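You operate a simulated robot arm through the tools that you are given. There is no shell and no other tool. Be economical: measure what you need, move in short steps, check, and stop when the job is done.

You run a simulated two-armed robot. Do the job below in one go: nothing can be reset, and whatever is moved stays where it is left.

## Task
Pick up the grey pot from the right end of the near bench with one hand, pass it to the other hand and put it on the wall bench. Set down upright: grey pot.

Only the result counts: the job must be done as asked and must still hold three seconds after the hand-in. Knocking over, shifting, dropping, spilling or breaking anything else fails it.

## Robot
Two 6-joint arms with two-finger grippers on one trunk, on a base that drives. Base frame: it is fixed to the floor where the robot stands at the start and does not move with it; the origin is under the middle of the robot, x ahead of it, y to its left, z up; the surface under the hand at the start is at about z = 0.885. Lengths are in m, angles in degrees, forces in N, time in s.
The left shoulder is at the start at [0.03, 0.178, 1.013], the right one opposite. With the tool pointing down near the work surface each hand reaches from about 0.34 to 0.84 m from the robot's upright axis, wherever it stands, measured 20 degrees to its own side. Places, roughly: wall bench (30x21 cm) [-3.3, 2.14, 0.8]. Payload 2.54 kg a hand.
The TCP of each hand is the grasp point between the finger pads, 0.03 m short of the fingertips. In the tool frame z runs along the fingers and y along their closing line. Largest opening 0.116 m; the body of the gripper starts 0.095 m behind the TCP.
Orientation is told as [roll, pitch, yaw] about the base's x, y, z axes, in that order, counted from this pose: with the fingers straight down and closing along the base's y, the tool's x points along the base's -x, its y along +y and its z along -z.

## Interface
- The arms move only by the tool step_arm. It takes "left_moves", "right_moves" or both (then of equal length, played together; a hand with none holds still); each is a list that holds one entry, the list of rows, each a list of 6 numbers: the shift along the base's x, y, z in m, then the turn, a rotation vector about the base's x, y, z in degrees. In form: [[[dx, dy, dz, wx, wy, wz], ...]]. A call has 1 to 12 rows; each row is the pose to reach, as a shift and turn from the pose commanded when the call began. "left_fingers" and "right_fingers" are, for a hand that has rows, the gripper command, from -1 (shut) to 1 (fully open), values between in proportion, set as the call begins (left out, the last holds). Each row takes 0.2 s and may step no farther than 0.05 m and 8.6 degrees from the row before; otherwise, or with a gripper value out of range, the whole call is refused. Where a pose cannot be reached the arm comes as near as it can. A force on the tool above 40 N (or 10 N above the force at the start of the call, whichever is more), or a blocked arm, ends the call early, and 0.2 s more pass. Each finger travels about 0.153 m/s and halts on what it meets, pressing with about 27 N; the grip force reading is that of the motor and also rises with nothing between the fingers. The clock runs only during rows and for 0.2 s after the last one: add rows that repeat a pose to give the fingers time. It gives the time, the measured TCP pose, the force on the tool (base axes), the opening and the grip force at its end, in the units of the frame above (readings bear some noise), with the torque about the TCP (base axes, N m) and any sound that the robot's microphone picked up.
- Cameras (640 x 400 px; columns grow to the right, rows downward): "scene" is now at [0.0451, 0.0048, 1.7309]; the picture's right is [0.06, -1.00, 0.00], its down [-0.78, -0.05, -0.62] and it looks along [0.62, 0.04, -0.79] (base axes); focal length 269 px, centre (320, 200). "left" rides on the left gripper at [0.069, 0.015, -0.122] in its tool frame; the picture's right is [-0.21, 0.98, 0.00], its down [-0.83, -0.18, -0.53] and it looks along [-0.52, -0.11, 0.85] (tool axes); focal length 251 px, centre (320, 200). "right" rides on the right gripper at [0.069, -0.015, -0.122] in its tool frame; the picture's right is [0.21, 0.98, 0.00], its down [-0.83, 0.18, -0.53] and it looks along [-0.52, 0.11, 0.85] (tool axes); focal length 251 px, centre (320, 200). There is no depth. A picture from a camera that has moved, and an enlarged one, comes with that camera's place and axes in the base frame and with its lens.
- grab_frame(camera): a new picture of that camera. It takes no simulated time.
- move_column(by): slides the trunk up (or, below 0, down) by that many m; the arms and the scene camera ride with it, the base frame stays. It gives what a move gives, with no picture.
- steer(legs): drives the robot by 1 to 6 legs, each [ahead, left, turn to the left] in m, m and degrees, along the robot's own axes; the way and the turn of a leg run together, so that a leg with both is an arc; at most 1.5 m and 180 degrees a leg. The arms and the cameras ride along, it lands a little off, and it stops where it bumps. It gives what a move gives.
- aim_head(pan, tilt): turns the head with the scene camera to pan (to the left, within 143 degrees either way) and tilt (down, from -29 to 69), counted from straight ahead of the robot. It gives what a move gives.
- inspect(camera, box): a new picture of the part [left, top, right, bottom] of that camera's present view, enlarged. It takes no simulated time.
- hand_in(): hands the job in; it is judged then, once.

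Go step by step. Nothing tells you exact positions but the pictures and the camera data: compare them with the known pose of the tool, close in by small moves and look again before you grip or let go. The budget is 120 turns and 92 pictures, counting those below and the enlarged ones. Unless the task says otherwise, let go and move clear before handing in, and close with one line.

The tools are called as a command line: name --argument value ..., lists and objects as JSON in quotes. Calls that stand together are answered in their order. step_arm: Moves the arms, as the interface text tells. Its arguments: {"type":"object","properties":{"left_moves":{"type":"array","items":{"type":"array","items":{"type":"array","items":{"type":"number"}}}},"left_fingers":{"type":"number"},"right_moves":{"type":"array","items":{"type":"array","items":{"type":"array","items":{"type":"number"}}}},"right_fingers":{"type":"number"}},"required":[]} The other tools are called the same way: move_column (by) slides the trunk up or down; steer (legs) drives the base; aim_head (pan, tilt) turns the head that bears the scene camera; grab_frame (camera) takes a picture; inspect (camera, box) takes an enlarged picture of a part of a camera's view; hand_in () hands the job in.

At the start:

```text
time: 0.0
left_ee_pos: [0.4129, 0.2427, 1.1114]
left_tool_rot: [0.0, -0.3, -0.1]
left_wrist_force: [-0.5, -0.5, -0.9]
left_wrist_torque: [0.0, 0.0, -0.03]
left_width: 0.1161
left_finger_force: 0.2
right_ee_pos: [0.4592, -0.1213, 1.1546]
right_tool_rot: [0.0, 0.1, -0.1]
right_wrist_force: [0.0, -0.3, 0.3]
right_wrist_torque: [0.04, 0.0, 0.01]
right_width: 0.1159
right_finger_force: 0.0
trunk travel left (down, up): [-0.225, 0.315]
robot x, y, heading: [-0.0002, 0.0021, 0.0]
head pan, tilt: [3.6, 51.8]
```

scene: 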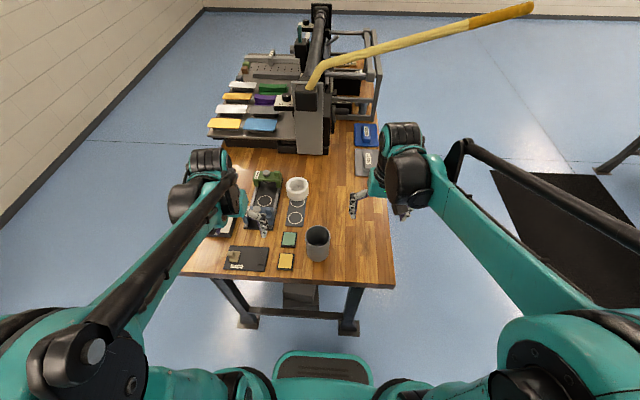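
right: 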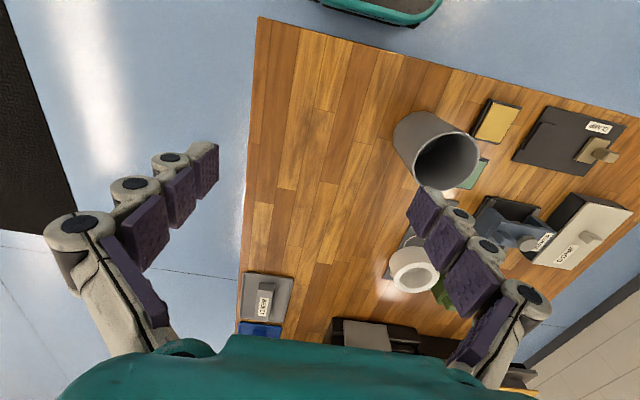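
left: 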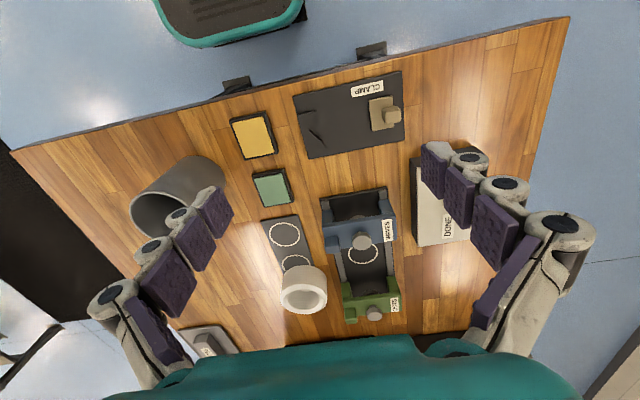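

The grey pot stands on the bench at roughly [0.49, 0.04], between both hands. I'll look closer before moving.

inspect --camera "scene" --box '[220, 160, 400, 290]'

aim_head --pan 140 --tilt 20

grab_frame --camera "scene"

```text
3.08 times, centred on (310, 225) of scene
camera zoom: at [0.0451, 0.0048, 1.7309], right [0.06, -1.0, 0.0], down [-0.78, -0.05, -0.62], along [0.62, 0.04, -0.79], focal length 827 px, centre (351, 123)
```

zoom: 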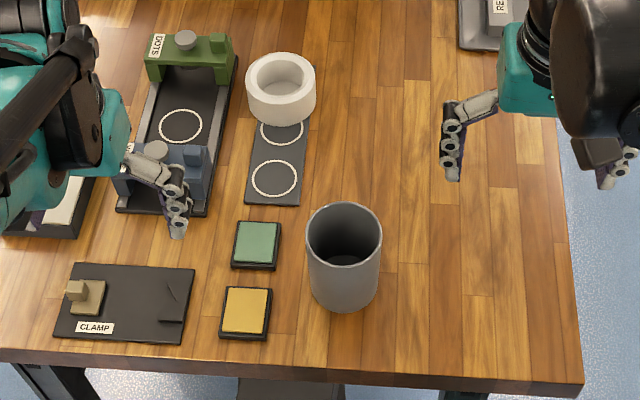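

```text
time: 2.2
left_ee_pos: [0.4123, 0.2428, 1.1123]
left_tool_rot: [-0.1, -0.2, -0.2]
left_wrist_force: [0.4, -0.8, 0.6]
left_wrist_torque: [0.0, 0.03, 0.01]
left_width: 0.1159
left_finger_force: 0.1
right_ee_pos: [0.4584, -0.1222, 1.1553]
right_tool_rot: [-0.1, -0.1, 0.0]
right_wrist_force: [0.2, 0.0, -0.7]
right_wrist_torque: [-0.03, 0.01, -0.04]
right_width: 0.1159
right_finger_force: 0.0
trunk travel left (down, up): [-0.225, 0.315]
robot x, y, heading: [0.0024, 0.0029, 0.1]
head pan, tilt: [140.0, 20.0]
```

```text
87 pictures are left
camera scene: at [-0.1014, 0.06, 1.7789], right [0.64, 0.77, 0.0], down [0.26, -0.22, -0.94], along [-0.72, 0.6, -0.34], focal length 269 px, centre (320, 200)
```

scene: 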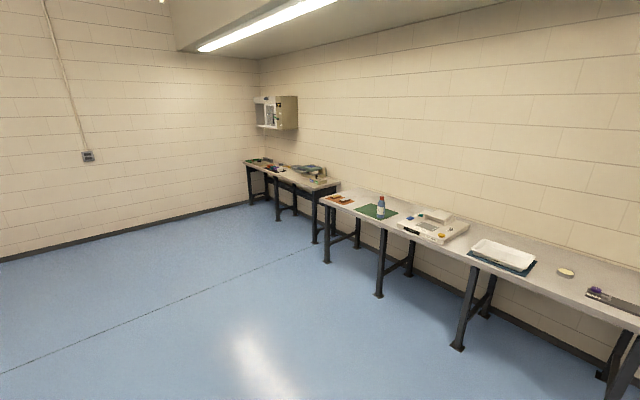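

The wall bench is the brown-topped one in the far corner. I'll zoom in on it and then turn back to the pot.

inspect --camera "scene" --box '[230, 140, 350, 215]'

aim_head --pan 3.6 --tilt 51.8

inspect --camera "right" --box '[340, 60, 540, 200]'

```text
5.33 times, centred on (290, 178) of scene
camera zoom: at [-0.1014, 0.06, 1.7789], right [0.64, 0.77, 0.0], down [0.26, -0.22, -0.94], along [-0.72, 0.6, -0.34], focal length 1434 px, centre (480, 320)
```

zoom: 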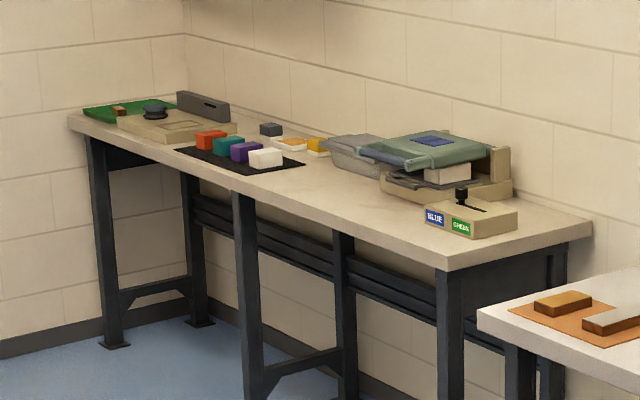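

```text
time: 4.4
left_ee_pos: [0.4119, 0.2424, 1.1126]
left_tool_rot: [-0.1, -0.2, -0.1]
left_wrist_force: [0.1, 0.7, 0.1]
left_wrist_torque: [-0.02, 0.01, 0.04]
left_width: 0.116
left_finger_force: 0.1
right_ee_pos: [0.4576, -0.1204, 1.1543]
right_tool_rot: [0.0, 0.1, 0.1]
right_wrist_force: [-0.5, 0.1, -0.1]
right_wrist_torque: [0.01, 0.01, -0.01]
right_width: 0.116
right_finger_force: 0.2
trunk travel left (down, up): [-0.225, 0.315]
robot x, y, heading: [-0.0008, -0.0016, 0.2]
head pan, tilt: [3.6, 51.8]
```

```text
2.86 times, centred on (440, 130) of right
camera zoom: at [0.389, -0.1364, 1.2765], right [-0.21, 0.98, 0.0], down [0.83, 0.18, 0.53], along [0.52, 0.11, -0.85], focal length 718 px, centre (-23, 400)
```

zoom: 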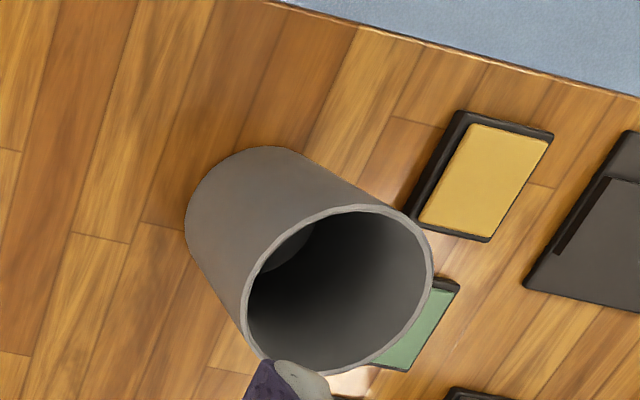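

Both camera views agree: pot axis is about [0.477, 0.039], rim z about 0.995, diameter about 0.077, bench edge about x=0.38. The right hand will take it low with the tool tilted forward, so the left can take it from above by the rim. I'll back off a bit for room and tilt the right hand.

steer --legs '[[-0.14, 0, 0]]'

step_arm --right_moves '[[[-0.02, 0, 0, 0, -8, 0], [-0.04, 0, 0, 0, -16, 0], [-0.06, 0, 0, 0, -24, 0], [-0.08, 0, 0, 0, -32, 0], [-0.1, 0, 0, 0, -40, 0], [-0.1, 0, 0, 0, -48, 0], [-0.1, 0, 0, 0, -55, 0], [-0.1, 0, 0, 0, -60, 0], [-0.1, 0, 0, 0, -60, 0]]]' --right_fingers 0.7

grab_frame --camera "scene"

grab_frame --camera "right"

```text
time: 5.7
left_ee_pos: [0.2705, 0.2426, 1.1115]
left_tool_rot: [-0.1, -0.2, 0.1]
left_wrist_force: [-0.4, -0.1, 0.2]
left_wrist_torque: [0.01, -0.04, -0.01]
left_width: 0.116
left_finger_force: 0.0
right_ee_pos: [0.3163, -0.1218, 1.1559]
right_tool_rot: [-0.1, -0.1, 0.0]
right_wrist_force: [-0.6, -1.2, 1.2]
right_wrist_torque: [0.0, -0.06, 0.01]
right_width: 0.116
right_finger_force: 0.0
trunk travel left (down, up): [-0.225, 0.315]
robot x, y, heading: [-0.1412, 0.0001, -0.1]
head pan, tilt: [3.6, 51.8]
```

```text
time: 7.7
left_ee_pos: [0.2713, 0.2425, 1.1124]
left_tool_rot: [-0.1, -0.1, 0.0]
left_wrist_force: [0.0, -0.9, 0.0]
left_wrist_torque: [-0.01, -0.03, -0.04]
left_width: 0.116
left_finger_force: 0.1
right_ee_pos: [0.2172, -0.121, 1.1549]
right_tool_rot: [0.0, -60.1, 0.1]
right_wrist_force: [0.9, 0.1, 0.0]
right_wrist_torque: [-0.05, -0.01, -0.03]
right_width: 0.0989
right_finger_force: 0.0
trunk travel left (down, up): [-0.225, 0.315]
robot x, y, heading: [-0.1433, 0.0002, -0.3]
head pan, tilt: [3.6, 51.8]
```

```text
84 pictures are left
camera scene: at [-0.0963, 0.005, 1.7309], right [0.06, -1.0, 0.0], down [-0.78, -0.05, -0.62], along [0.62, 0.04, -0.79], focal length 269 px, centre (320, 200)
```

scene: 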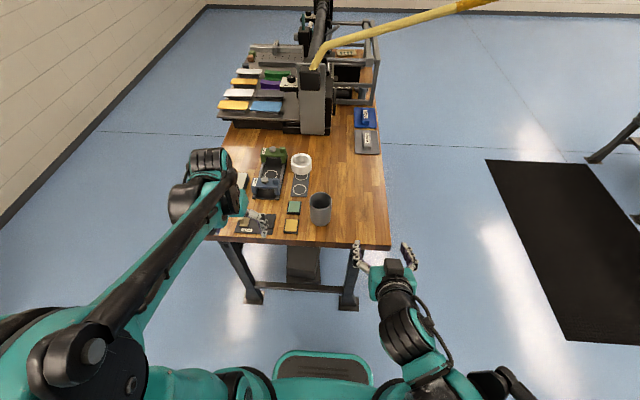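

```text
83 pictures are left
camera right: at [0.0764, -0.1364, 1.156], right [-0.11, 0.98, -0.19], down [-0.05, 0.18, 0.98], along [0.99, 0.12, 0.03], focal length 251 px, centre (320, 200)
```

right: 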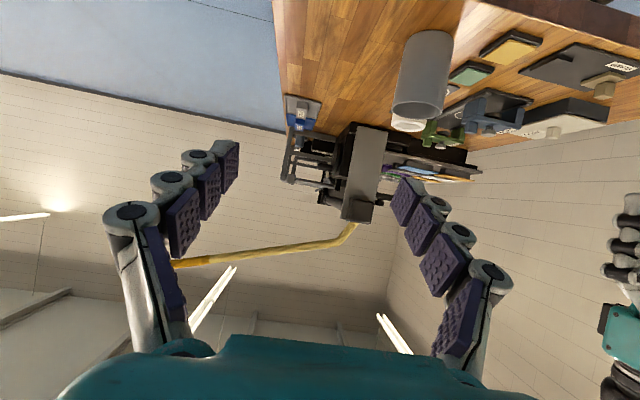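

The tilted pose is reached well. Moving the right hand to a pre-grasp point on the tool's line before the pot.

step_arm --right_moves '[[[0.019, 0.027, -0.026, 0, 0, 0], [0.038, 0.053, -0.052, 0, 0, 0], [0.056, 0.08, -0.078, 0, 0, 0], [0.075, 0.107, -0.103, 0, 0, 0], [0.094, 0.133, -0.129, 0, 0, 0], [0.113, 0.16, -0.145, 0, 0, 0], [0.113, 0.16, -0.145, 0, 0, 0]]]'

grab_frame --camera "right"

inspect --camera "scene" --box '[240, 170, 400, 270]'

grab_frame --camera "left"

```text
time: 9.3
left_ee_pos: [0.2714, 0.2418, 1.1127]
left_tool_rot: [0.1, -0.3, 0.1]
left_wrist_force: [-0.3, -0.1, 0.8]
left_wrist_torque: [0.05, -0.05, -0.01]
left_width: 0.1159
left_finger_force: 0.1
right_ee_pos: [0.3473, 0.0481, 1.0515]
right_tool_rot: [0.1, -59.9, -0.1]
right_wrist_force: [0.0, 0.4, 0.6]
right_wrist_torque: [0.03, -0.02, 0.03]
right_width: 0.0986
right_finger_force: 0.0
right hand out of reach, approached as far as the arm can: row 3, 4, 5, 6, 7
trunk travel left (down, up): [-0.225, 0.315]
robot x, y, heading: [-0.1406, 0.0002, -0.1]
head pan, tilt: [3.6, 51.8]
```

```text
82 pictures are left
camera right: at [0.206, 0.0333, 1.0525], right [-0.11, 0.98, -0.19], down [-0.05, 0.18, 0.98], along [0.99, 0.11, 0.03], focal length 251 px, centre (320, 200)
```

right: 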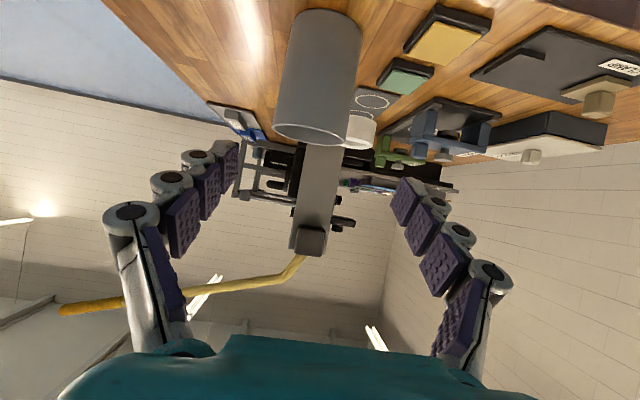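

```text
4.00 times, centred on (320, 220) of scene
camera zoom: at [-0.0976, 0.0035, 1.7309], right [0.06, -1.0, 0.0], down [-0.78, -0.05, -0.62], along [0.62, 0.04, -0.79], focal length 1076 px, centre (320, 120)
```

zoom: 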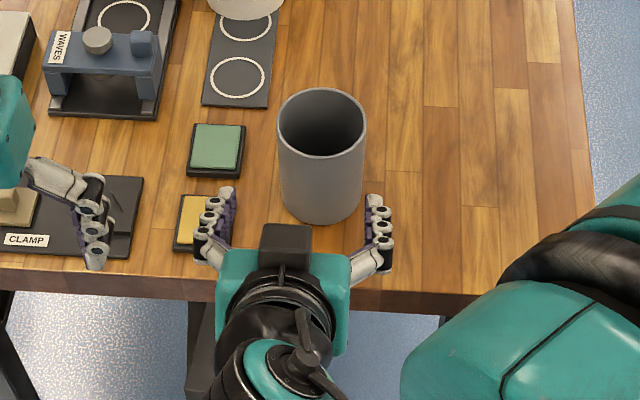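

```text
80 pictures are left
camera left: at [0.2011, 0.2564, 1.2346], right [0.22, 0.98, 0.0], down [0.82, -0.18, 0.54], along [0.52, -0.12, -0.84], focal length 251 px, centre (320, 200)
```

left: 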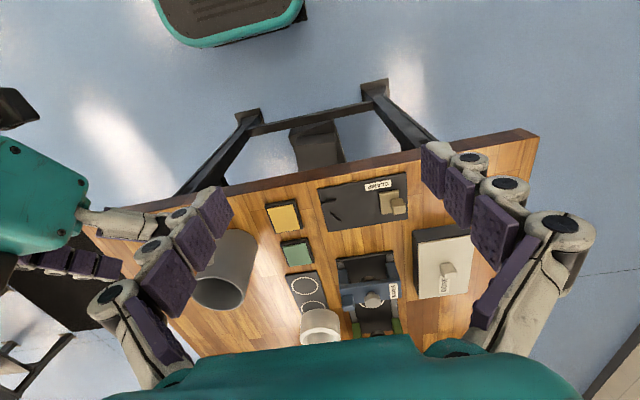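

The arm stopped short at z=1.05, so I'll lower the trunk, which keeps the arm pose and brings the hand down in front of the bench.

move_column --by -0.1

```text
time: 10.6
left_ee_pos: [0.2705, 0.2428, 1.0116]
left_tool_rot: [-0.1, -0.2, 0.0]
left_wrist_force: [0.3, -0.1, 0.5]
left_wrist_torque: [-0.03, 0.0, -0.01]
left_width: 0.1159
left_finger_force: 0.0
right_ee_pos: [0.3471, 0.0496, 0.9514]
right_tool_rot: [-0.1, -60.0, -0.1]
right_wrist_force: [-0.6, -0.3, 1.1]
right_wrist_torque: [0.01, 0.0, 0.0]
right_width: 0.0983
right_finger_force: 0.2
trunk travel left (down, up): [-0.125, 0.415]
robot x, y, heading: [-0.1391, 0.0013, 0.2]
head pan, tilt: [3.6, 51.8]
```

Now align sideways with the pot and advance part way, then check.

step_arm --right_moves '[[[0.0, -0.009, 0, 0, 0, 0], [0.03, -0.009, -0.005, 0, 0, 0], [0.06, -0.009, -0.01, 0, 0, 0], [0.06, -0.009, -0.01, 0, 0, 0]]]'

grab_frame --camera "right"

inspect --camera "scene" --box '[240, 150, 400, 250]'

```text
time: 11.6
left_ee_pos: [0.2712, 0.2427, 1.0132]
left_tool_rot: [-0.1, -0.2, 0.0]
left_wrist_force: [0.7, 0.3, 0.3]
left_wrist_torque: [-0.02, 0.0, 0.02]
left_width: 0.1162
left_finger_force: 0.0
right_ee_pos: [0.4074, 0.0398, 0.9402]
right_tool_rot: [0.0, -59.8, 0.0]
right_wrist_force: [0.3, 0.5, -0.6]
right_wrist_torque: [-0.03, 0.01, -0.03]
right_width: 0.0987
right_finger_force: 0.1
trunk travel left (down, up): [-0.125, 0.415]
robot x, y, heading: [-0.1421, -0.0037, 0.0]
head pan, tilt: [3.6, 51.8]
```

```text
79 pictures are left
camera right: at [0.2664, 0.024, 0.9418], right [-0.11, 0.98, -0.19], down [-0.05, 0.18, 0.98], along [0.99, 0.11, 0.03], focal length 251 px, centre (320, 200)
```

right: 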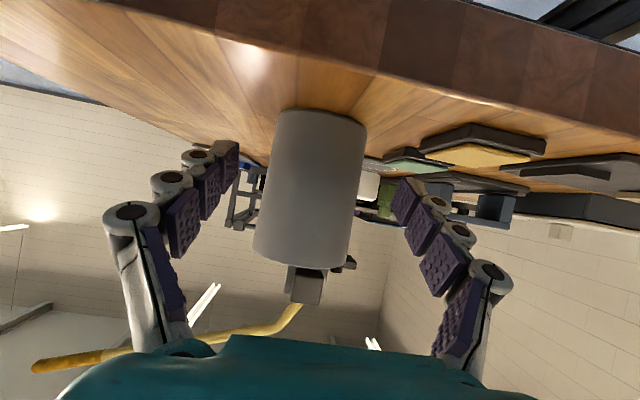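

```text
4.00 times, centred on (320, 200) of scene
camera zoom: at [-0.0964, 0.005, 1.6309], right [0.06, -1.0, 0.0], down [-0.78, -0.05, -0.62], along [0.62, 0.04, -0.79], focal length 1076 px, centre (320, 200)
```

zoom: 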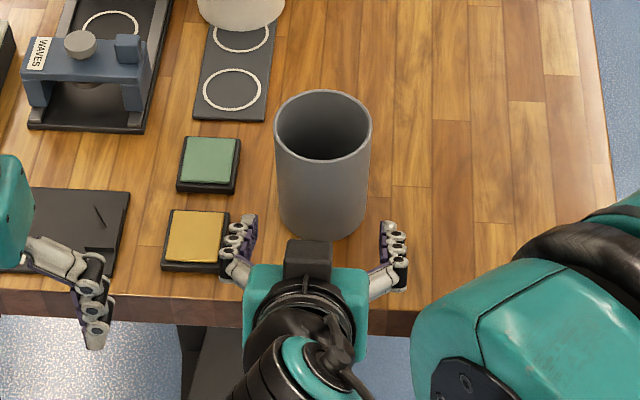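

Centred on the pot. Advance to the pot axis and check before closing.

step_arm --right_moves '[[[0.025, -0.001, -0.005, 0, 0, 0], [0.05, -0.001, -0.01, 0, 0, 0], [0.069, -0.001, -0.012, 0, 0, 0], [0.069, -0.001, -0.012, 0, 0, 0]]]'

grab_frame --camera "right"

inspect --camera "scene" --box '[240, 150, 400, 250]'

```text
time: 12.6
left_ee_pos: [0.2706, 0.2434, 1.0117]
left_tool_rot: [-0.1, -0.3, 0.0]
left_wrist_force: [-0.4, 0.5, 0.6]
left_wrist_torque: [0.01, -0.02, 0.0]
left_width: 0.1161
left_finger_force: 0.1
right_ee_pos: [0.4766, 0.0397, 0.9311]
right_tool_rot: [0.0, -60.0, 0.0]
right_wrist_force: [-0.6, 0.8, -0.3]
right_wrist_torque: [-0.02, -0.03, 0.03]
right_width: 0.0987
right_finger_force: 0.0
trunk travel left (down, up): [-0.125, 0.415]
robot x, y, heading: [-0.1395, -0.0005, -0.1]
head pan, tilt: [3.6, 51.8]
```

```text
77 pictures are left
camera right: at [0.3355, 0.0242, 0.9315], right [-0.11, 0.98, -0.19], down [-0.05, 0.18, 0.98], along [0.99, 0.11, 0.03], focal length 251 px, centre (320, 200)
```

right: 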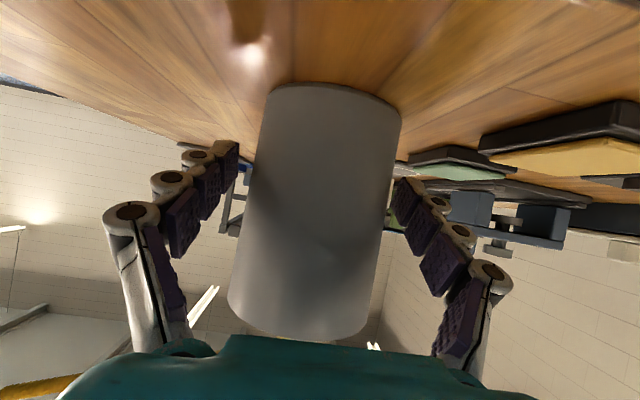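

```text
4.00 times, centred on (320, 200) of scene
camera zoom: at [-0.0965, 0.0049, 1.6309], right [0.06, -1.0, 0.0], down [-0.78, -0.05, -0.62], along [0.62, 0.04, -0.79], focal length 1076 px, centre (320, 200)
```

zoom: 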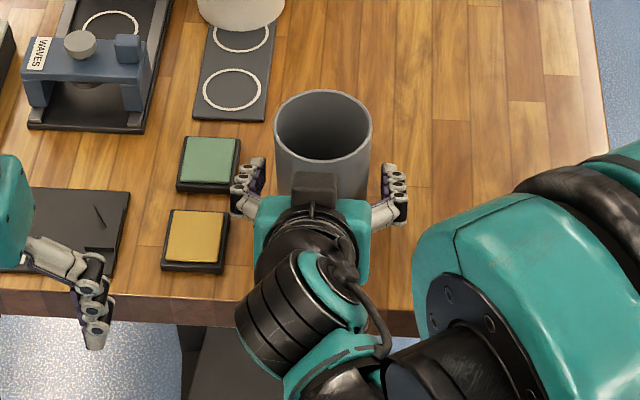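

The fingers straddle the pot with space both sides. Close.

step_arm --right_moves '[[[0, 0, 0, 0, 0, 0], [0, 0, 0, 0, 0, 0], [0, 0, 0, 0, 0, 0], [0, 0, 0, 0, 0, 0]]]' --right_fingers -1

grab_frame --camera "right"

```text
time: 13.6
left_ee_pos: [0.2706, 0.2417, 1.0125]
left_tool_rot: [-0.1, -0.2, 0.0]
left_wrist_force: [-0.6, -0.2, -0.7]
left_wrist_torque: [0.03, -0.02, 0.01]
left_width: 0.116
left_finger_force: 0.1
right_ee_pos: [0.4753, 0.0387, 0.9311]
right_tool_rot: [-0.2, -59.9, 0.0]
right_wrist_force: [0.2, -0.5, 0.4]
right_wrist_torque: [0.02, -0.1, 0.0]
right_width: 0.0754
right_finger_force: 26.9
trunk travel left (down, up): [-0.125, 0.415]
robot x, y, heading: [-0.1406, 0.0011, 0.3]
head pan, tilt: [3.6, 51.8]
```

```text
75 pictures are left
camera right: at [0.3354, 0.0242, 0.9314], right [-0.11, 0.98, -0.19], down [-0.05, 0.18, 0.98], along [0.99, 0.11, 0.03], focal length 251 px, centre (320, 200)
```

right: 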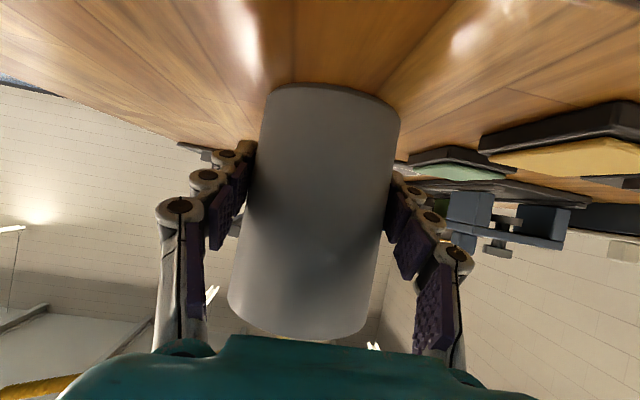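

Gripped at 0.075 m. Lift with the arm, then raise the trunk.

step_arm --right_moves '[[[0, 0, 0.02, 0, 0, 0], [0, 0, 0.05, 0, 0, 0], [0, 0, 0.08, 0, 0, 0], [0, 0, 0.08, 0, 0, 0]]]'

move_column --by 0.15

grab_frame --camera "scene"

grab_frame --camera "right"

```text
time: 14.6
left_ee_pos: [0.2717, 0.2421, 1.0121]
left_tool_rot: [0.0, -0.1, 0.0]
left_wrist_force: [1.0, 0.0, 0.1]
left_wrist_torque: [-0.01, 0.0, 0.02]
left_width: 0.116
left_finger_force: 0.0
right_ee_pos: [0.4765, 0.0385, 1.0108]
right_tool_rot: [-0.1, -59.9, -0.1]
right_wrist_force: [-0.2, 0.3, -0.6]
right_wrist_torque: [0.0, 0.02, 0.01]
right_width: 0.0755
right_finger_force: 27.0
trunk travel left (down, up): [-0.125, 0.415]
robot x, y, heading: [-0.144, 0.0039, 0.2]
head pan, tilt: [3.6, 51.8]
```

```text
time: 16.4
left_ee_pos: [0.2714, 0.2418, 1.1625]
left_tool_rot: [-0.1, -0.2, 0.0]
left_wrist_force: [0.0, -0.9, 0.5]
left_wrist_torque: [0.03, 0.01, -0.01]
left_width: 0.1158
left_finger_force: 0.0
right_ee_pos: [0.4771, 0.0386, 1.1591]
right_tool_rot: [-0.1, -59.9, 0.0]
right_wrist_force: [0.8, -1.0, -1.0]
right_wrist_torque: [0.01, 0.01, 0.04]
right_width: 0.0755
right_finger_force: 26.9
trunk travel left (down, up): [-0.275, 0.265]
robot x, y, heading: [-0.1403, 0.0003, 0.2]
head pan, tilt: [3.6, 51.8]
```

```text
74 pictures are left
camera scene: at [-0.0959, 0.005, 1.7807], right [0.06, -1.0, 0.0], down [-0.78, -0.05, -0.62], along [0.62, 0.04, -0.79], focal length 269 px, centre (320, 200)
```

scene: 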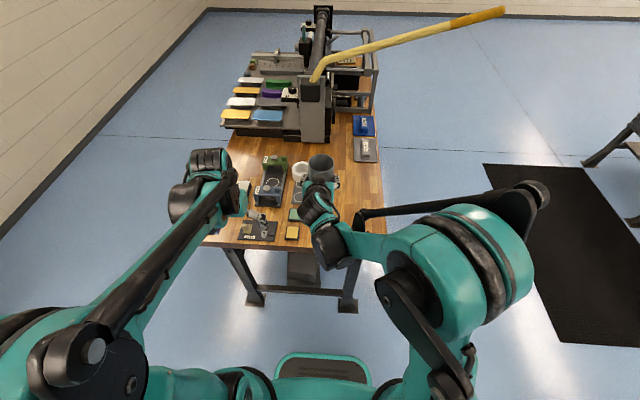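

```text
73 pictures are left
camera right: at [0.3362, 0.0235, 1.1607], right [-0.11, 0.98, -0.19], down [-0.05, 0.18, 0.98], along [0.99, 0.11, 0.03], focal length 251 px, centre (320, 200)
```

right: 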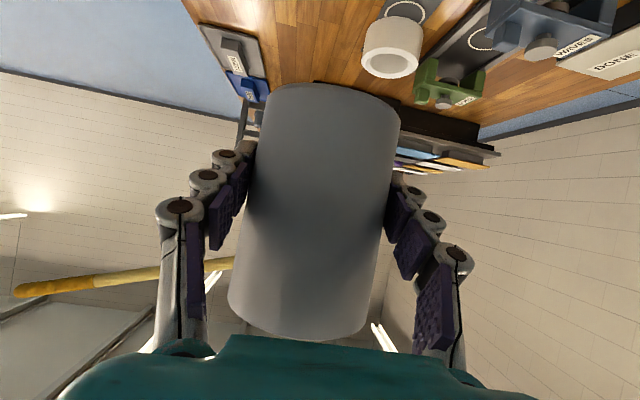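

The pot is lifted, rim at about z=1.222, axis at [0.477, 0.039]. Bring the left hand up, forward and then sideways to above the pot.

step_arm --left_moves '[[[0.0, 0, 0.045, 0, 0, 0], [0.0, 0, 0.09, 0, 0, 0], [0.03, 0, 0.13, 0, 0, 0], [0.07, 0, 0.14, 0, 0, 0], [0.11, 0, 0.14, 0, 0, 0], [0.155, 0, 0.14, 0, 0, 0], [0.206, 0, 0.14, 0, 0, 0], [0.206, -0.04, 0.14, 0, 0, 0], [0.206, -0.08, 0.14, 0, 0, 0], [0.206, -0.08, 0.14, 0, 0, 0]]]' --left_fingers 0.8

grab_frame --camera "scene"

grab_frame --camera "left"

```text
refused: row 7 steps farther than a row can; nothing moved
```

```text
72 pictures are left
camera scene: at [-0.0959, 0.005, 1.7807], right [0.06, -1.0, 0.0], down [-0.78, -0.05, -0.62], along [0.62, 0.04, -0.79], focal length 269 px, centre (320, 200)
```

scene: 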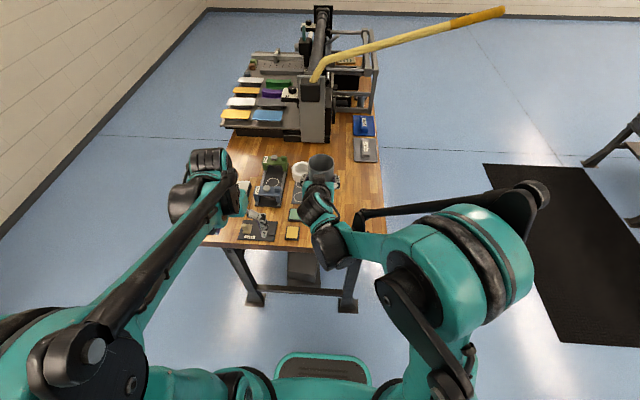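

```text
71 pictures are left
camera left: at [0.2024, 0.2574, 1.2839], right [0.22, 0.98, 0.0], down [0.82, -0.18, 0.54], along [0.52, -0.12, -0.84], focal length 251 px, centre (320, 200)
```

left: 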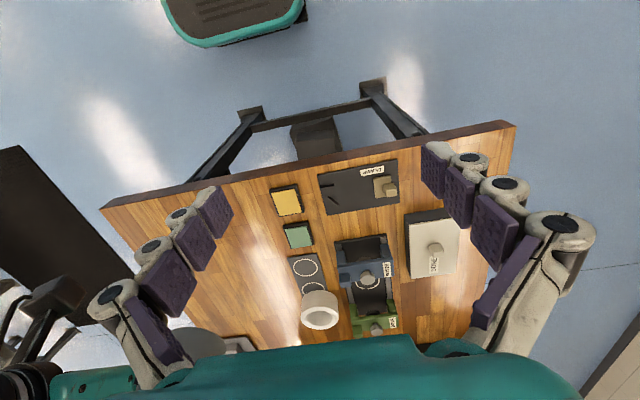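

One row was slightly too long; redo it with shorter steps.

step_arm --left_moves '[[[0.0, 0, 0.045, 0, 0, 0], [0.0, 0, 0.09, 0, 0, 0], [0.02, 0, 0.13, 0, 0, 0], [0.06, 0, 0.14, 0, 0, 0], [0.1, 0, 0.14, 0, 0, 0], [0.14, 0, 0.14, 0, 0, 0], [0.18, 0, 0.14, 0, 0, 0], [0.206, 0, 0.14, 0, 0, 0], [0.206, -0.04, 0.14, 0, 0, 0], [0.206, -0.08, 0.14, 0, 0, 0], [0.206, -0.08, 0.14, 0, 0, 0]]]' --left_fingers 0.8

grab_frame --camera "scene"

grab_frame --camera "left"

```text
time: 18.8
left_ee_pos: [0.4784, 0.1633, 1.3015]
left_tool_rot: [-0.1, -0.2, 0.0]
left_wrist_force: [0.0, 0.0, 0.2]
left_wrist_torque: [-0.01, 0.01, -0.04]
left_width: 0.1046
left_finger_force: 0.1
right_ee_pos: [0.4769, 0.0388, 1.1602]
right_tool_rot: [-0.1, -59.9, 0.1]
right_wrist_force: [-0.7, 0.3, 0.2]
right_wrist_torque: [0.0, 0.0, 0.01]
right_width: 0.0756
right_finger_force: 26.8
trunk travel left (down, up): [-0.275, 0.265]
robot x, y, heading: [-0.1433, -0.0022, -0.1]
head pan, tilt: [3.6, 51.8]
```

```text
70 pictures are left
camera scene: at [-0.0962, 0.006, 1.7809], right [0.06, -1.0, 0.0], down [-0.78, -0.05, -0.62], along [0.62, 0.04, -0.79], focal length 269 px, centre (320, 200)
```

scene: 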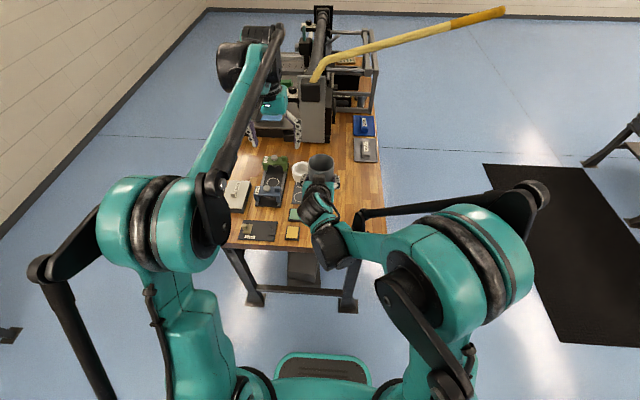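

```text
69 pictures are left
camera left: at [0.41, 0.1785, 1.4233], right [0.21, 0.98, 0.0], down [0.82, -0.18, 0.54], along [0.52, -0.12, -0.84], focal length 251 px, centre (320, 200)
```

left: 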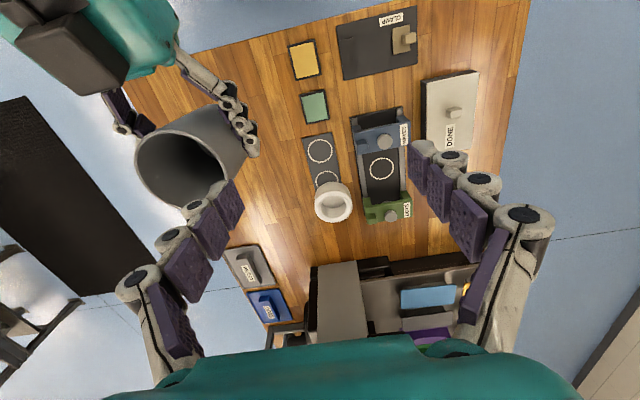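

Left view confirms the rim centre at [0.478, 0.039, 1.225]. Move the left hand over it.

step_arm --left_moves '[[[0, -0.04, 0, 0, 0, 0], [0, -0.08, 0, 0, 0, 0], [0, -0.1245, 0, 0, 0, 0], [0, -0.1245, 0, 0, 0, 0]]]'

grab_frame --camera "left"

grab_frame --camera "scene"

```text
time: 19.8
left_ee_pos: [0.4776, 0.0409, 1.3039]
left_tool_rot: [0.0, -0.2, 0.0]
left_wrist_force: [0.8, 0.4, 0.3]
left_wrist_torque: [0.0, 0.0, -0.04]
left_width: 0.1045
left_finger_force: 0.1
right_ee_pos: [0.4772, 0.0405, 1.1608]
right_tool_rot: [-0.1, -60.0, 0.1]
right_wrist_force: [0.9, 0.4, -1.3]
right_wrist_torque: [-0.07, 0.01, -0.01]
right_width: 0.0758
right_finger_force: 27.1
trunk travel left (down, up): [-0.275, 0.265]
robot x, y, heading: [-0.1397, 0.0005, -0.1]
head pan, tilt: [3.6, 51.8]
```

```text
68 pictures are left
camera left: at [0.4087, 0.0561, 1.4259], right [0.21, 0.98, 0.0], down [0.82, -0.18, 0.54], along [0.52, -0.12, -0.84], focal length 251 px, centre (320, 200)
```

left: 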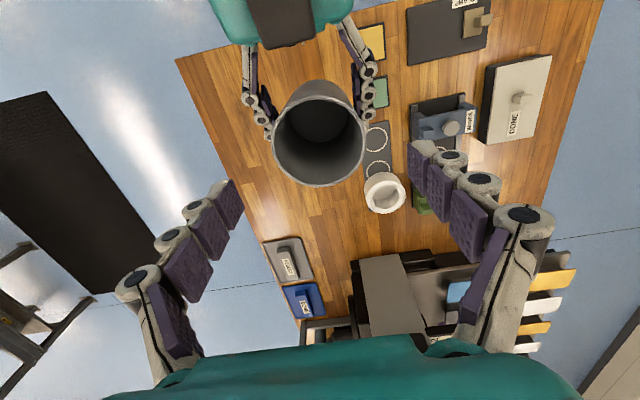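

```text
67 pictures are left
camera scene: at [-0.0961, 0.0065, 1.7809], right [0.06, -1.0, 0.0], down [-0.78, -0.05, -0.62], along [0.62, 0.04, -0.79], focal length 269 px, centre (320, 200)
```

scene: 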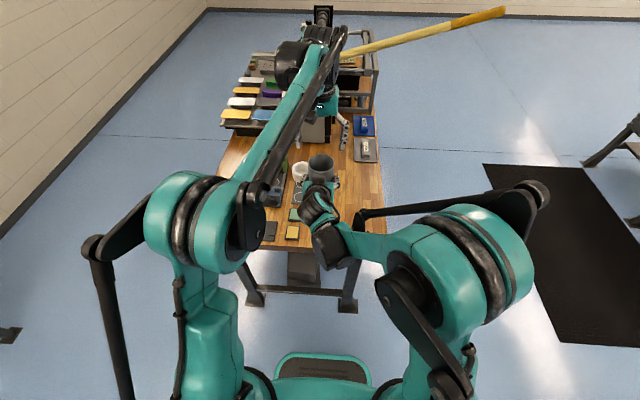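

Well centred over the rim. Descend in two stages.

step_arm --left_moves '[[[-0.001, -0.001, -0.02, 0, 0, 0], [-0.001, -0.001, -0.04, 0, 0, 0], [-0.001, -0.001, -0.055, 0, 0, 0], [-0.001, -0.001, -0.055, 0, 0, 0]]]'

grab_frame --camera "left"

inspect --camera "scene" --box '[260, 80, 400, 240]'

```text
time: 20.8
left_ee_pos: [0.4776, 0.0371, 1.2487]
left_tool_rot: [-0.1, -0.3, 0.0]
left_wrist_force: [0.1, -0.4, 0.3]
left_wrist_torque: [-0.02, -0.02, 0.01]
left_width: 0.1042
left_finger_force: 0.1
right_ee_pos: [0.4778, 0.0393, 1.1598]
right_tool_rot: [0.0, -60.0, 0.0]
right_wrist_force: [-1.0, 0.2, -0.7]
right_wrist_torque: [0.04, 0.01, 0.0]
right_width: 0.0753
right_finger_force: 27.3
trunk travel left (down, up): [-0.275, 0.265]
robot x, y, heading: [-0.139, 0.0006, 0.1]
head pan, tilt: [3.6, 51.8]
```

```text
66 pictures are left
camera left: at [0.408, 0.0525, 1.3694], right [0.22, 0.98, 0.0], down [0.82, -0.18, 0.54], along [0.52, -0.12, -0.84], focal length 251 px, centre (320, 200)
```

left: 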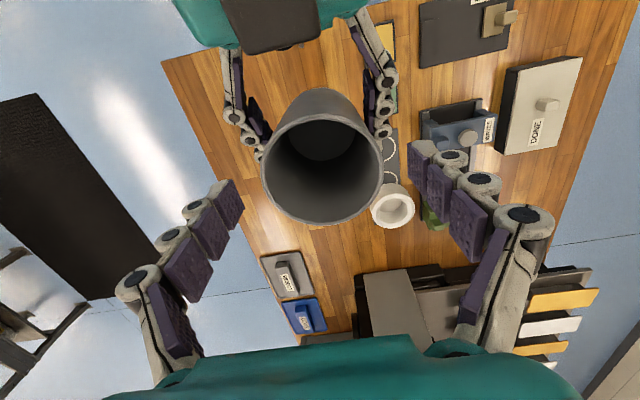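

```text
2.50 times, centred on (330, 160) of scene
camera zoom: at [-0.096, 0.005, 1.7809], right [0.06, -1.0, 0.0], down [-0.78, -0.05, -0.62], along [0.62, 0.04, -0.79], focal length 672 px, centre (295, 300)
```

zoom: 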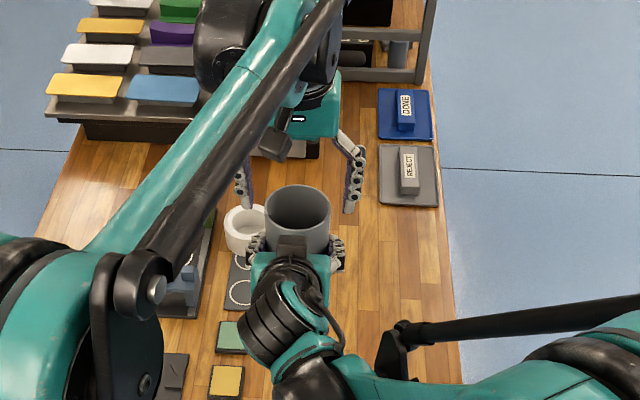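

The rim centre lines up with the tool axis. Descend to the grip height.

step_arm --left_moves '[[[0, 0.001, -0.015, 0, 0, 0], [0, 0.001, -0.034, 0, 0, 0], [0, 0.001, -0.034, 0, 0, 0]]]'

grab_frame --camera "left"

grab_frame --camera "right"

```text
time: 21.6
left_ee_pos: [0.4764, 0.0378, 1.2135]
left_tool_rot: [-0.2, -0.2, 0.0]
left_wrist_force: [0.0, -0.6, 0.8]
left_wrist_torque: [0.01, -0.03, 0.0]
left_width: 0.1046
left_finger_force: 0.1
right_ee_pos: [0.476, 0.0388, 1.1617]
right_tool_rot: [0.0, -60.0, 0.0]
right_wrist_force: [0.2, 0.0, -0.8]
right_wrist_torque: [0.01, -0.01, 0.01]
right_width: 0.0756
right_finger_force: 27.1
trunk travel left (down, up): [-0.275, 0.265]
robot x, y, heading: [-0.1404, 0.0013, -0.0]
head pan, tilt: [3.6, 51.8]
```

```text
64 pictures are left
camera left: at [0.4065, 0.0525, 1.3352], right [0.22, 0.98, 0.0], down [0.82, -0.18, 0.54], along [0.52, -0.12, -0.84], focal length 251 px, centre (320, 200)
```

left: 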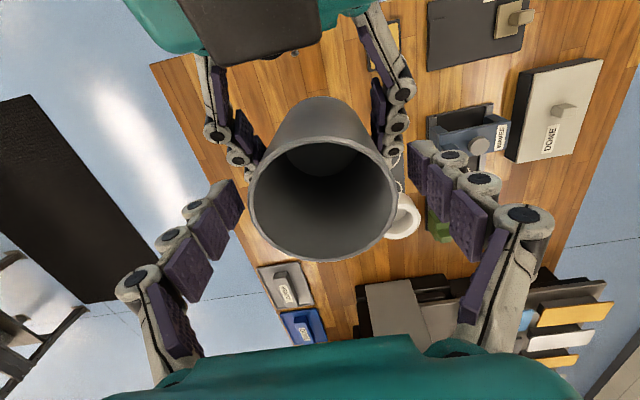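

```text
63 pictures are left
camera right: at [0.336, 0.0234, 1.161], right [-0.11, 0.98, -0.19], down [-0.05, 0.18, 0.98], along [0.99, 0.11, 0.03], focal length 251 px, centre (320, 200)
```

right: 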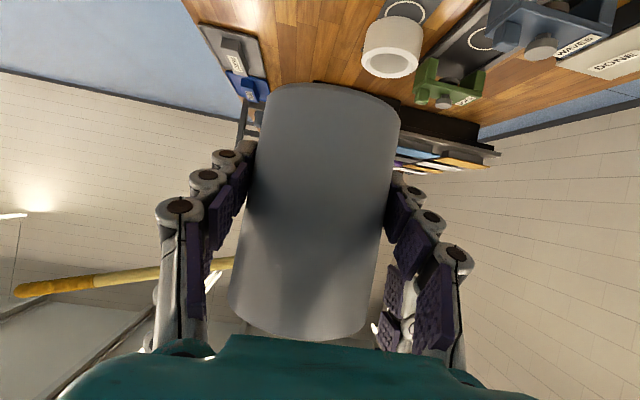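

Aligned; the left fingers are above the right ones. Close the left hand.

step_arm --left_moves '[[[0, 0, 0, 0, 0, 0], [0, 0, 0, 0, 0, 0], [0, 0, 0, 0, 0, 0], [0, 0, 0, 0, 0, 0]]]' --left_fingers -1

grab_frame --camera "left"

grab_frame --camera "right"

```text
time: 22.6
left_ee_pos: [0.4764, 0.0374, 1.2135]
left_tool_rot: [-0.1, -0.2, 0.0]
left_wrist_force: [0.3, 1.4, 11.4]
left_wrist_torque: [0.06, -0.05, 0.07]
left_width: 0.0776
left_finger_force: 27.0
right_ee_pos: [0.4769, 0.0382, 1.1604]
right_tool_rot: [0.1, -60.0, 0.0]
right_wrist_force: [0.1, -1.9, -11.1]
right_wrist_torque: [0.05, 0.07, -0.07]
right_width: 0.0755
right_finger_force: 26.9
trunk travel left (down, up): [-0.275, 0.265]
robot x, y, heading: [-0.1356, -0.0034, 0.1]
head pan, tilt: [3.6, 51.8]
```

```text
62 pictures are left
camera left: at [0.4067, 0.0526, 1.3354], right [0.22, 0.98, 0.0], down [0.82, -0.18, 0.54], along [0.52, -0.12, -0.84], focal length 251 px, centre (320, 200)
```

left: 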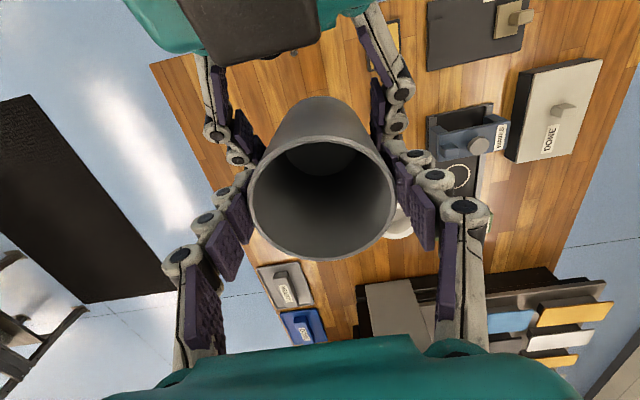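

```text
61 pictures are left
camera right: at [0.336, 0.0233, 1.1608], right [-0.11, 0.98, -0.19], down [-0.05, 0.18, 0.98], along [0.99, 0.11, 0.03], focal length 251 px, centre (320, 200)
```

right: 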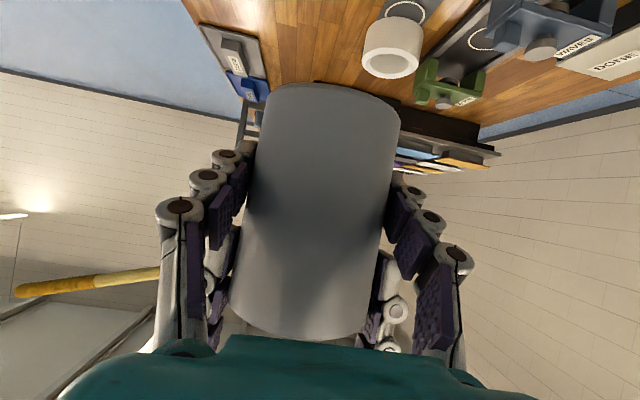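

The left shows an 11 N vertical push, so its tips are probably touching the right fingers. I'll reopen, go 12 mm higher and close again.

step_arm --left_moves '[[[0, 0, 0, 0, 0, 0], [0, 0, 0, 0, 0, 0], [0, 0.001, 0.012, 0, 0, 0], [0, 0.001, 0.012, 0, 0, 0]]]' --left_fingers 0.8

step_arm --left_moves '[[[0, 0, 0, 0, 0, 0], [0, 0, 0, 0, 0, 0], [0, 0, 0, 0, 0, 0], [0, 0, 0, 0, 0, 0]]]' --left_fingers -1

grab_frame --camera "left"

```text
time: 23.6
left_ee_pos: [0.4771, 0.0384, 1.2243]
left_tool_rot: [0.0, -0.1, -0.1]
left_wrist_force: [-0.8, 0.2, -0.3]
left_wrist_torque: [0.02, -0.01, 0.02]
left_width: 0.1044
left_finger_force: 0.0
right_ee_pos: [0.4757, 0.0378, 1.1609]
right_tool_rot: [-0.1, -59.9, 0.0]
right_wrist_force: [-0.2, -0.4, 0.4]
right_wrist_torque: [0.02, 0.04, -0.05]
right_width: 0.0755
right_finger_force: 27.3
trunk travel left (down, up): [-0.275, 0.265]
robot x, y, heading: [-0.1396, -0.0017, -0.1]
head pan, tilt: [3.6, 51.8]
```

```text
time: 24.6
left_ee_pos: [0.4767, 0.0379, 1.2246]
left_tool_rot: [-0.1, -0.2, -0.1]
left_wrist_force: [-0.6, -5.3, 18.2]
left_wrist_torque: [-0.19, -0.09, 0.02]
left_width: 0.0781
left_finger_force: 26.9
right_ee_pos: [0.4773, 0.038, 1.1595]
right_tool_rot: [0.0, -59.7, 0.0]
right_wrist_force: [-1.1, 4.8, -20.1]
right_wrist_torque: [-0.15, 0.11, -0.02]
right_width: 0.0755
right_finger_force: 27.0
trunk travel left (down, up): [-0.275, 0.265]
robot x, y, heading: [-0.1435, 0.001, 0.0]
head pan, tilt: [3.6, 51.8]
```

```text
60 pictures are left
camera left: at [0.4072, 0.0531, 1.3471], right [0.22, 0.98, 0.0], down [0.82, -0.18, 0.54], along [0.52, -0.12, -0.84], focal length 251 px, centre (320, 200)
```

left: 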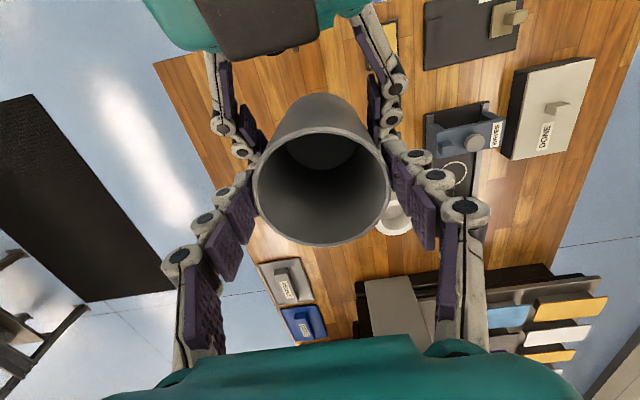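

The force isn't a finger collision (it grew higher up); it looks like preload from closing on a slightly tapered pot. I'll go back down 11 mm for a deeper grip.

step_arm --left_moves '[[[0, 0, 0, 0, 0, 0], [0, 0, 0, 0, 0, 0], [0, 0, -0.011, 0, 0, 0], [0, 0, -0.011, 0, 0, 0]]]' --left_fingers 0.8

step_arm --left_moves '[[[0, 0, 0, 0, 0, 0], [0, 0, 0, 0, 0, 0], [0, 0, 0, 0, 0, 0], [0, 0, 0, 0, 0, 0]]]' --left_fingers -1

grab_frame --camera "left"

inspect --camera "right" --box '[180, 120, 480, 360]'

```text
time: 25.6
left_ee_pos: [0.4768, 0.0387, 1.2131]
left_tool_rot: [-0.1, -0.2, -0.1]
left_wrist_force: [0.6, 0.1, -0.4]
left_wrist_torque: [-0.01, 0.01, 0.03]
left_width: 0.1044
left_finger_force: 0.1
right_ee_pos: [0.4772, 0.0371, 1.1597]
right_tool_rot: [-0.1, -59.9, 0.0]
right_wrist_force: [0.1, 0.7, -0.8]
right_wrist_torque: [-0.02, 0.01, 0.0]
right_width: 0.0758
right_finger_force: 26.4
trunk travel left (down, up): [-0.275, 0.265]
robot x, y, heading: [-0.1381, -0.0006, 0.2]
head pan, tilt: [3.6, 51.8]
```

```text
time: 26.6
left_ee_pos: [0.4766, 0.0387, 1.2134]
left_tool_rot: [-0.1, -0.1, -0.1]
left_wrist_force: [0.4, -7.9, 17.1]
left_wrist_torque: [-0.19, -0.12, -0.02]
left_width: 0.0781
left_finger_force: 26.7
right_ee_pos: [0.4761, 0.0384, 1.1611]
right_tool_rot: [0.0, -59.9, -0.1]
right_wrist_force: [1.0, 8.2, -17.1]
right_wrist_torque: [-0.24, 0.13, 0.03]
right_width: 0.0757
right_finger_force: 27.2
trunk travel left (down, up): [-0.275, 0.265]
robot x, y, heading: [-0.1415, 0.0037, 0.0]
head pan, tilt: [3.6, 51.8]
```

```text
59 pictures are left
camera left: at [0.407, 0.0534, 1.3364], right [0.22, 0.98, 0.0], down [0.82, -0.18, 0.54], along [0.52, -0.12, -0.84], focal length 251 px, centre (320, 200)
```

left: 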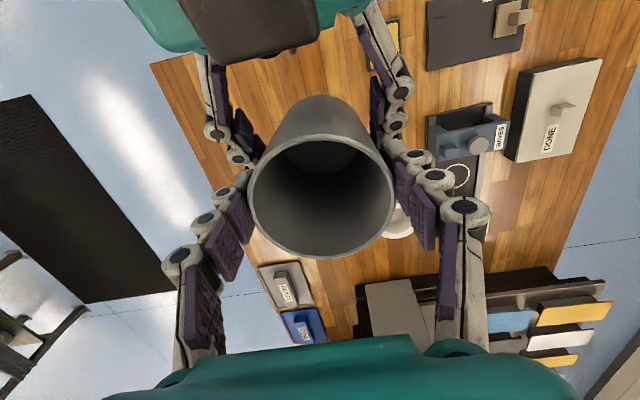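

```text
1.67 times, centred on (330, 240) of right
camera zoom: at [0.3359, 0.0237, 1.1608], right [-0.11, 0.98, -0.19], down [-0.05, 0.18, 0.98], along [0.99, 0.11, 0.03], focal length 419 px, centre (303, 133)
```

zoom: 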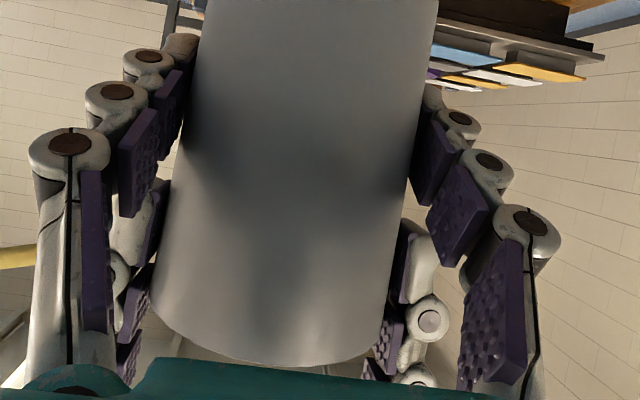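

The left pads hold the upper wall on both sides, clear of the right fingers. Open the right hand and watch.

step_arm --right_moves '[[[0, 0, 0, 0, 0, 0], [0, 0, 0, 0, 0, 0], [0, 0, 0, 0, 0, 0]]]' --right_fingers 0.8

grab_frame --camera "left"

grab_frame --camera "right"

```text
time: 27.4
left_ee_pos: [0.4764, 0.0388, 1.2138]
left_tool_rot: [-0.1, -0.1, 0.1]
left_wrist_force: [-0.3, -1.1, -0.3]
left_wrist_torque: [-0.02, 0.0, 0.0]
left_width: 0.0781
left_finger_force: 26.6
right_ee_pos: [0.4755, 0.0377, 1.1596]
right_tool_rot: [0.0, -59.9, 0.1]
right_wrist_force: [0.9, 0.6, -0.1]
right_wrist_torque: [0.0, -0.01, 0.01]
right_width: 0.1045
right_finger_force: 0.0
trunk travel left (down, up): [-0.275, 0.265]
robot x, y, heading: [-0.1404, -0.0022, -0.1]
head pan, tilt: [3.6, 51.8]
```

```text
57 pictures are left
camera left: at [0.4071, 0.0537, 1.3362], right [0.22, 0.98, 0.0], down [0.82, -0.18, 0.54], along [0.52, -0.12, -0.84], focal length 251 px, centre (320, 200)
```

left: 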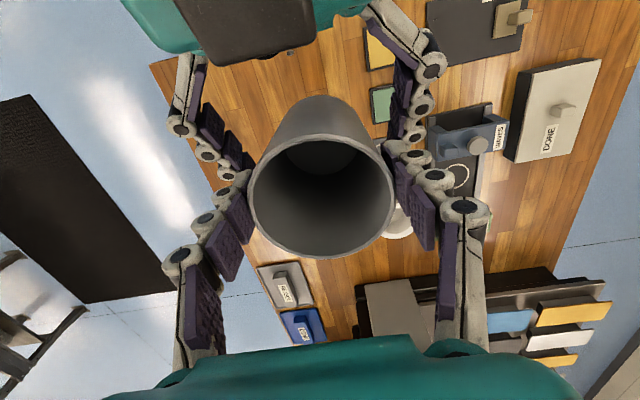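

```text
56 pictures are left
camera right: at [0.3361, 0.0233, 1.1609], right [-0.11, 0.98, -0.19], down [-0.05, 0.18, 0.98], along [0.99, 0.11, 0.03], focal length 251 px, centre (320, 200)
```

right: 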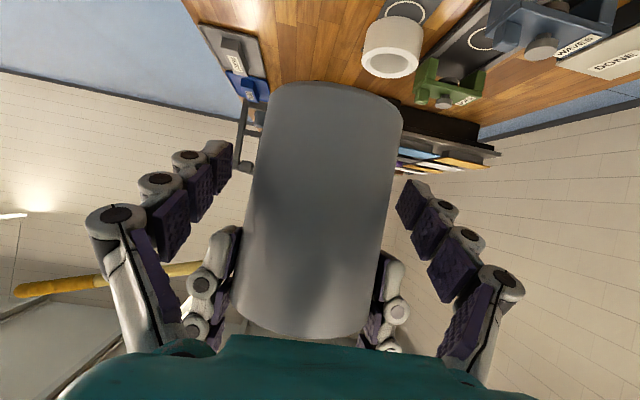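

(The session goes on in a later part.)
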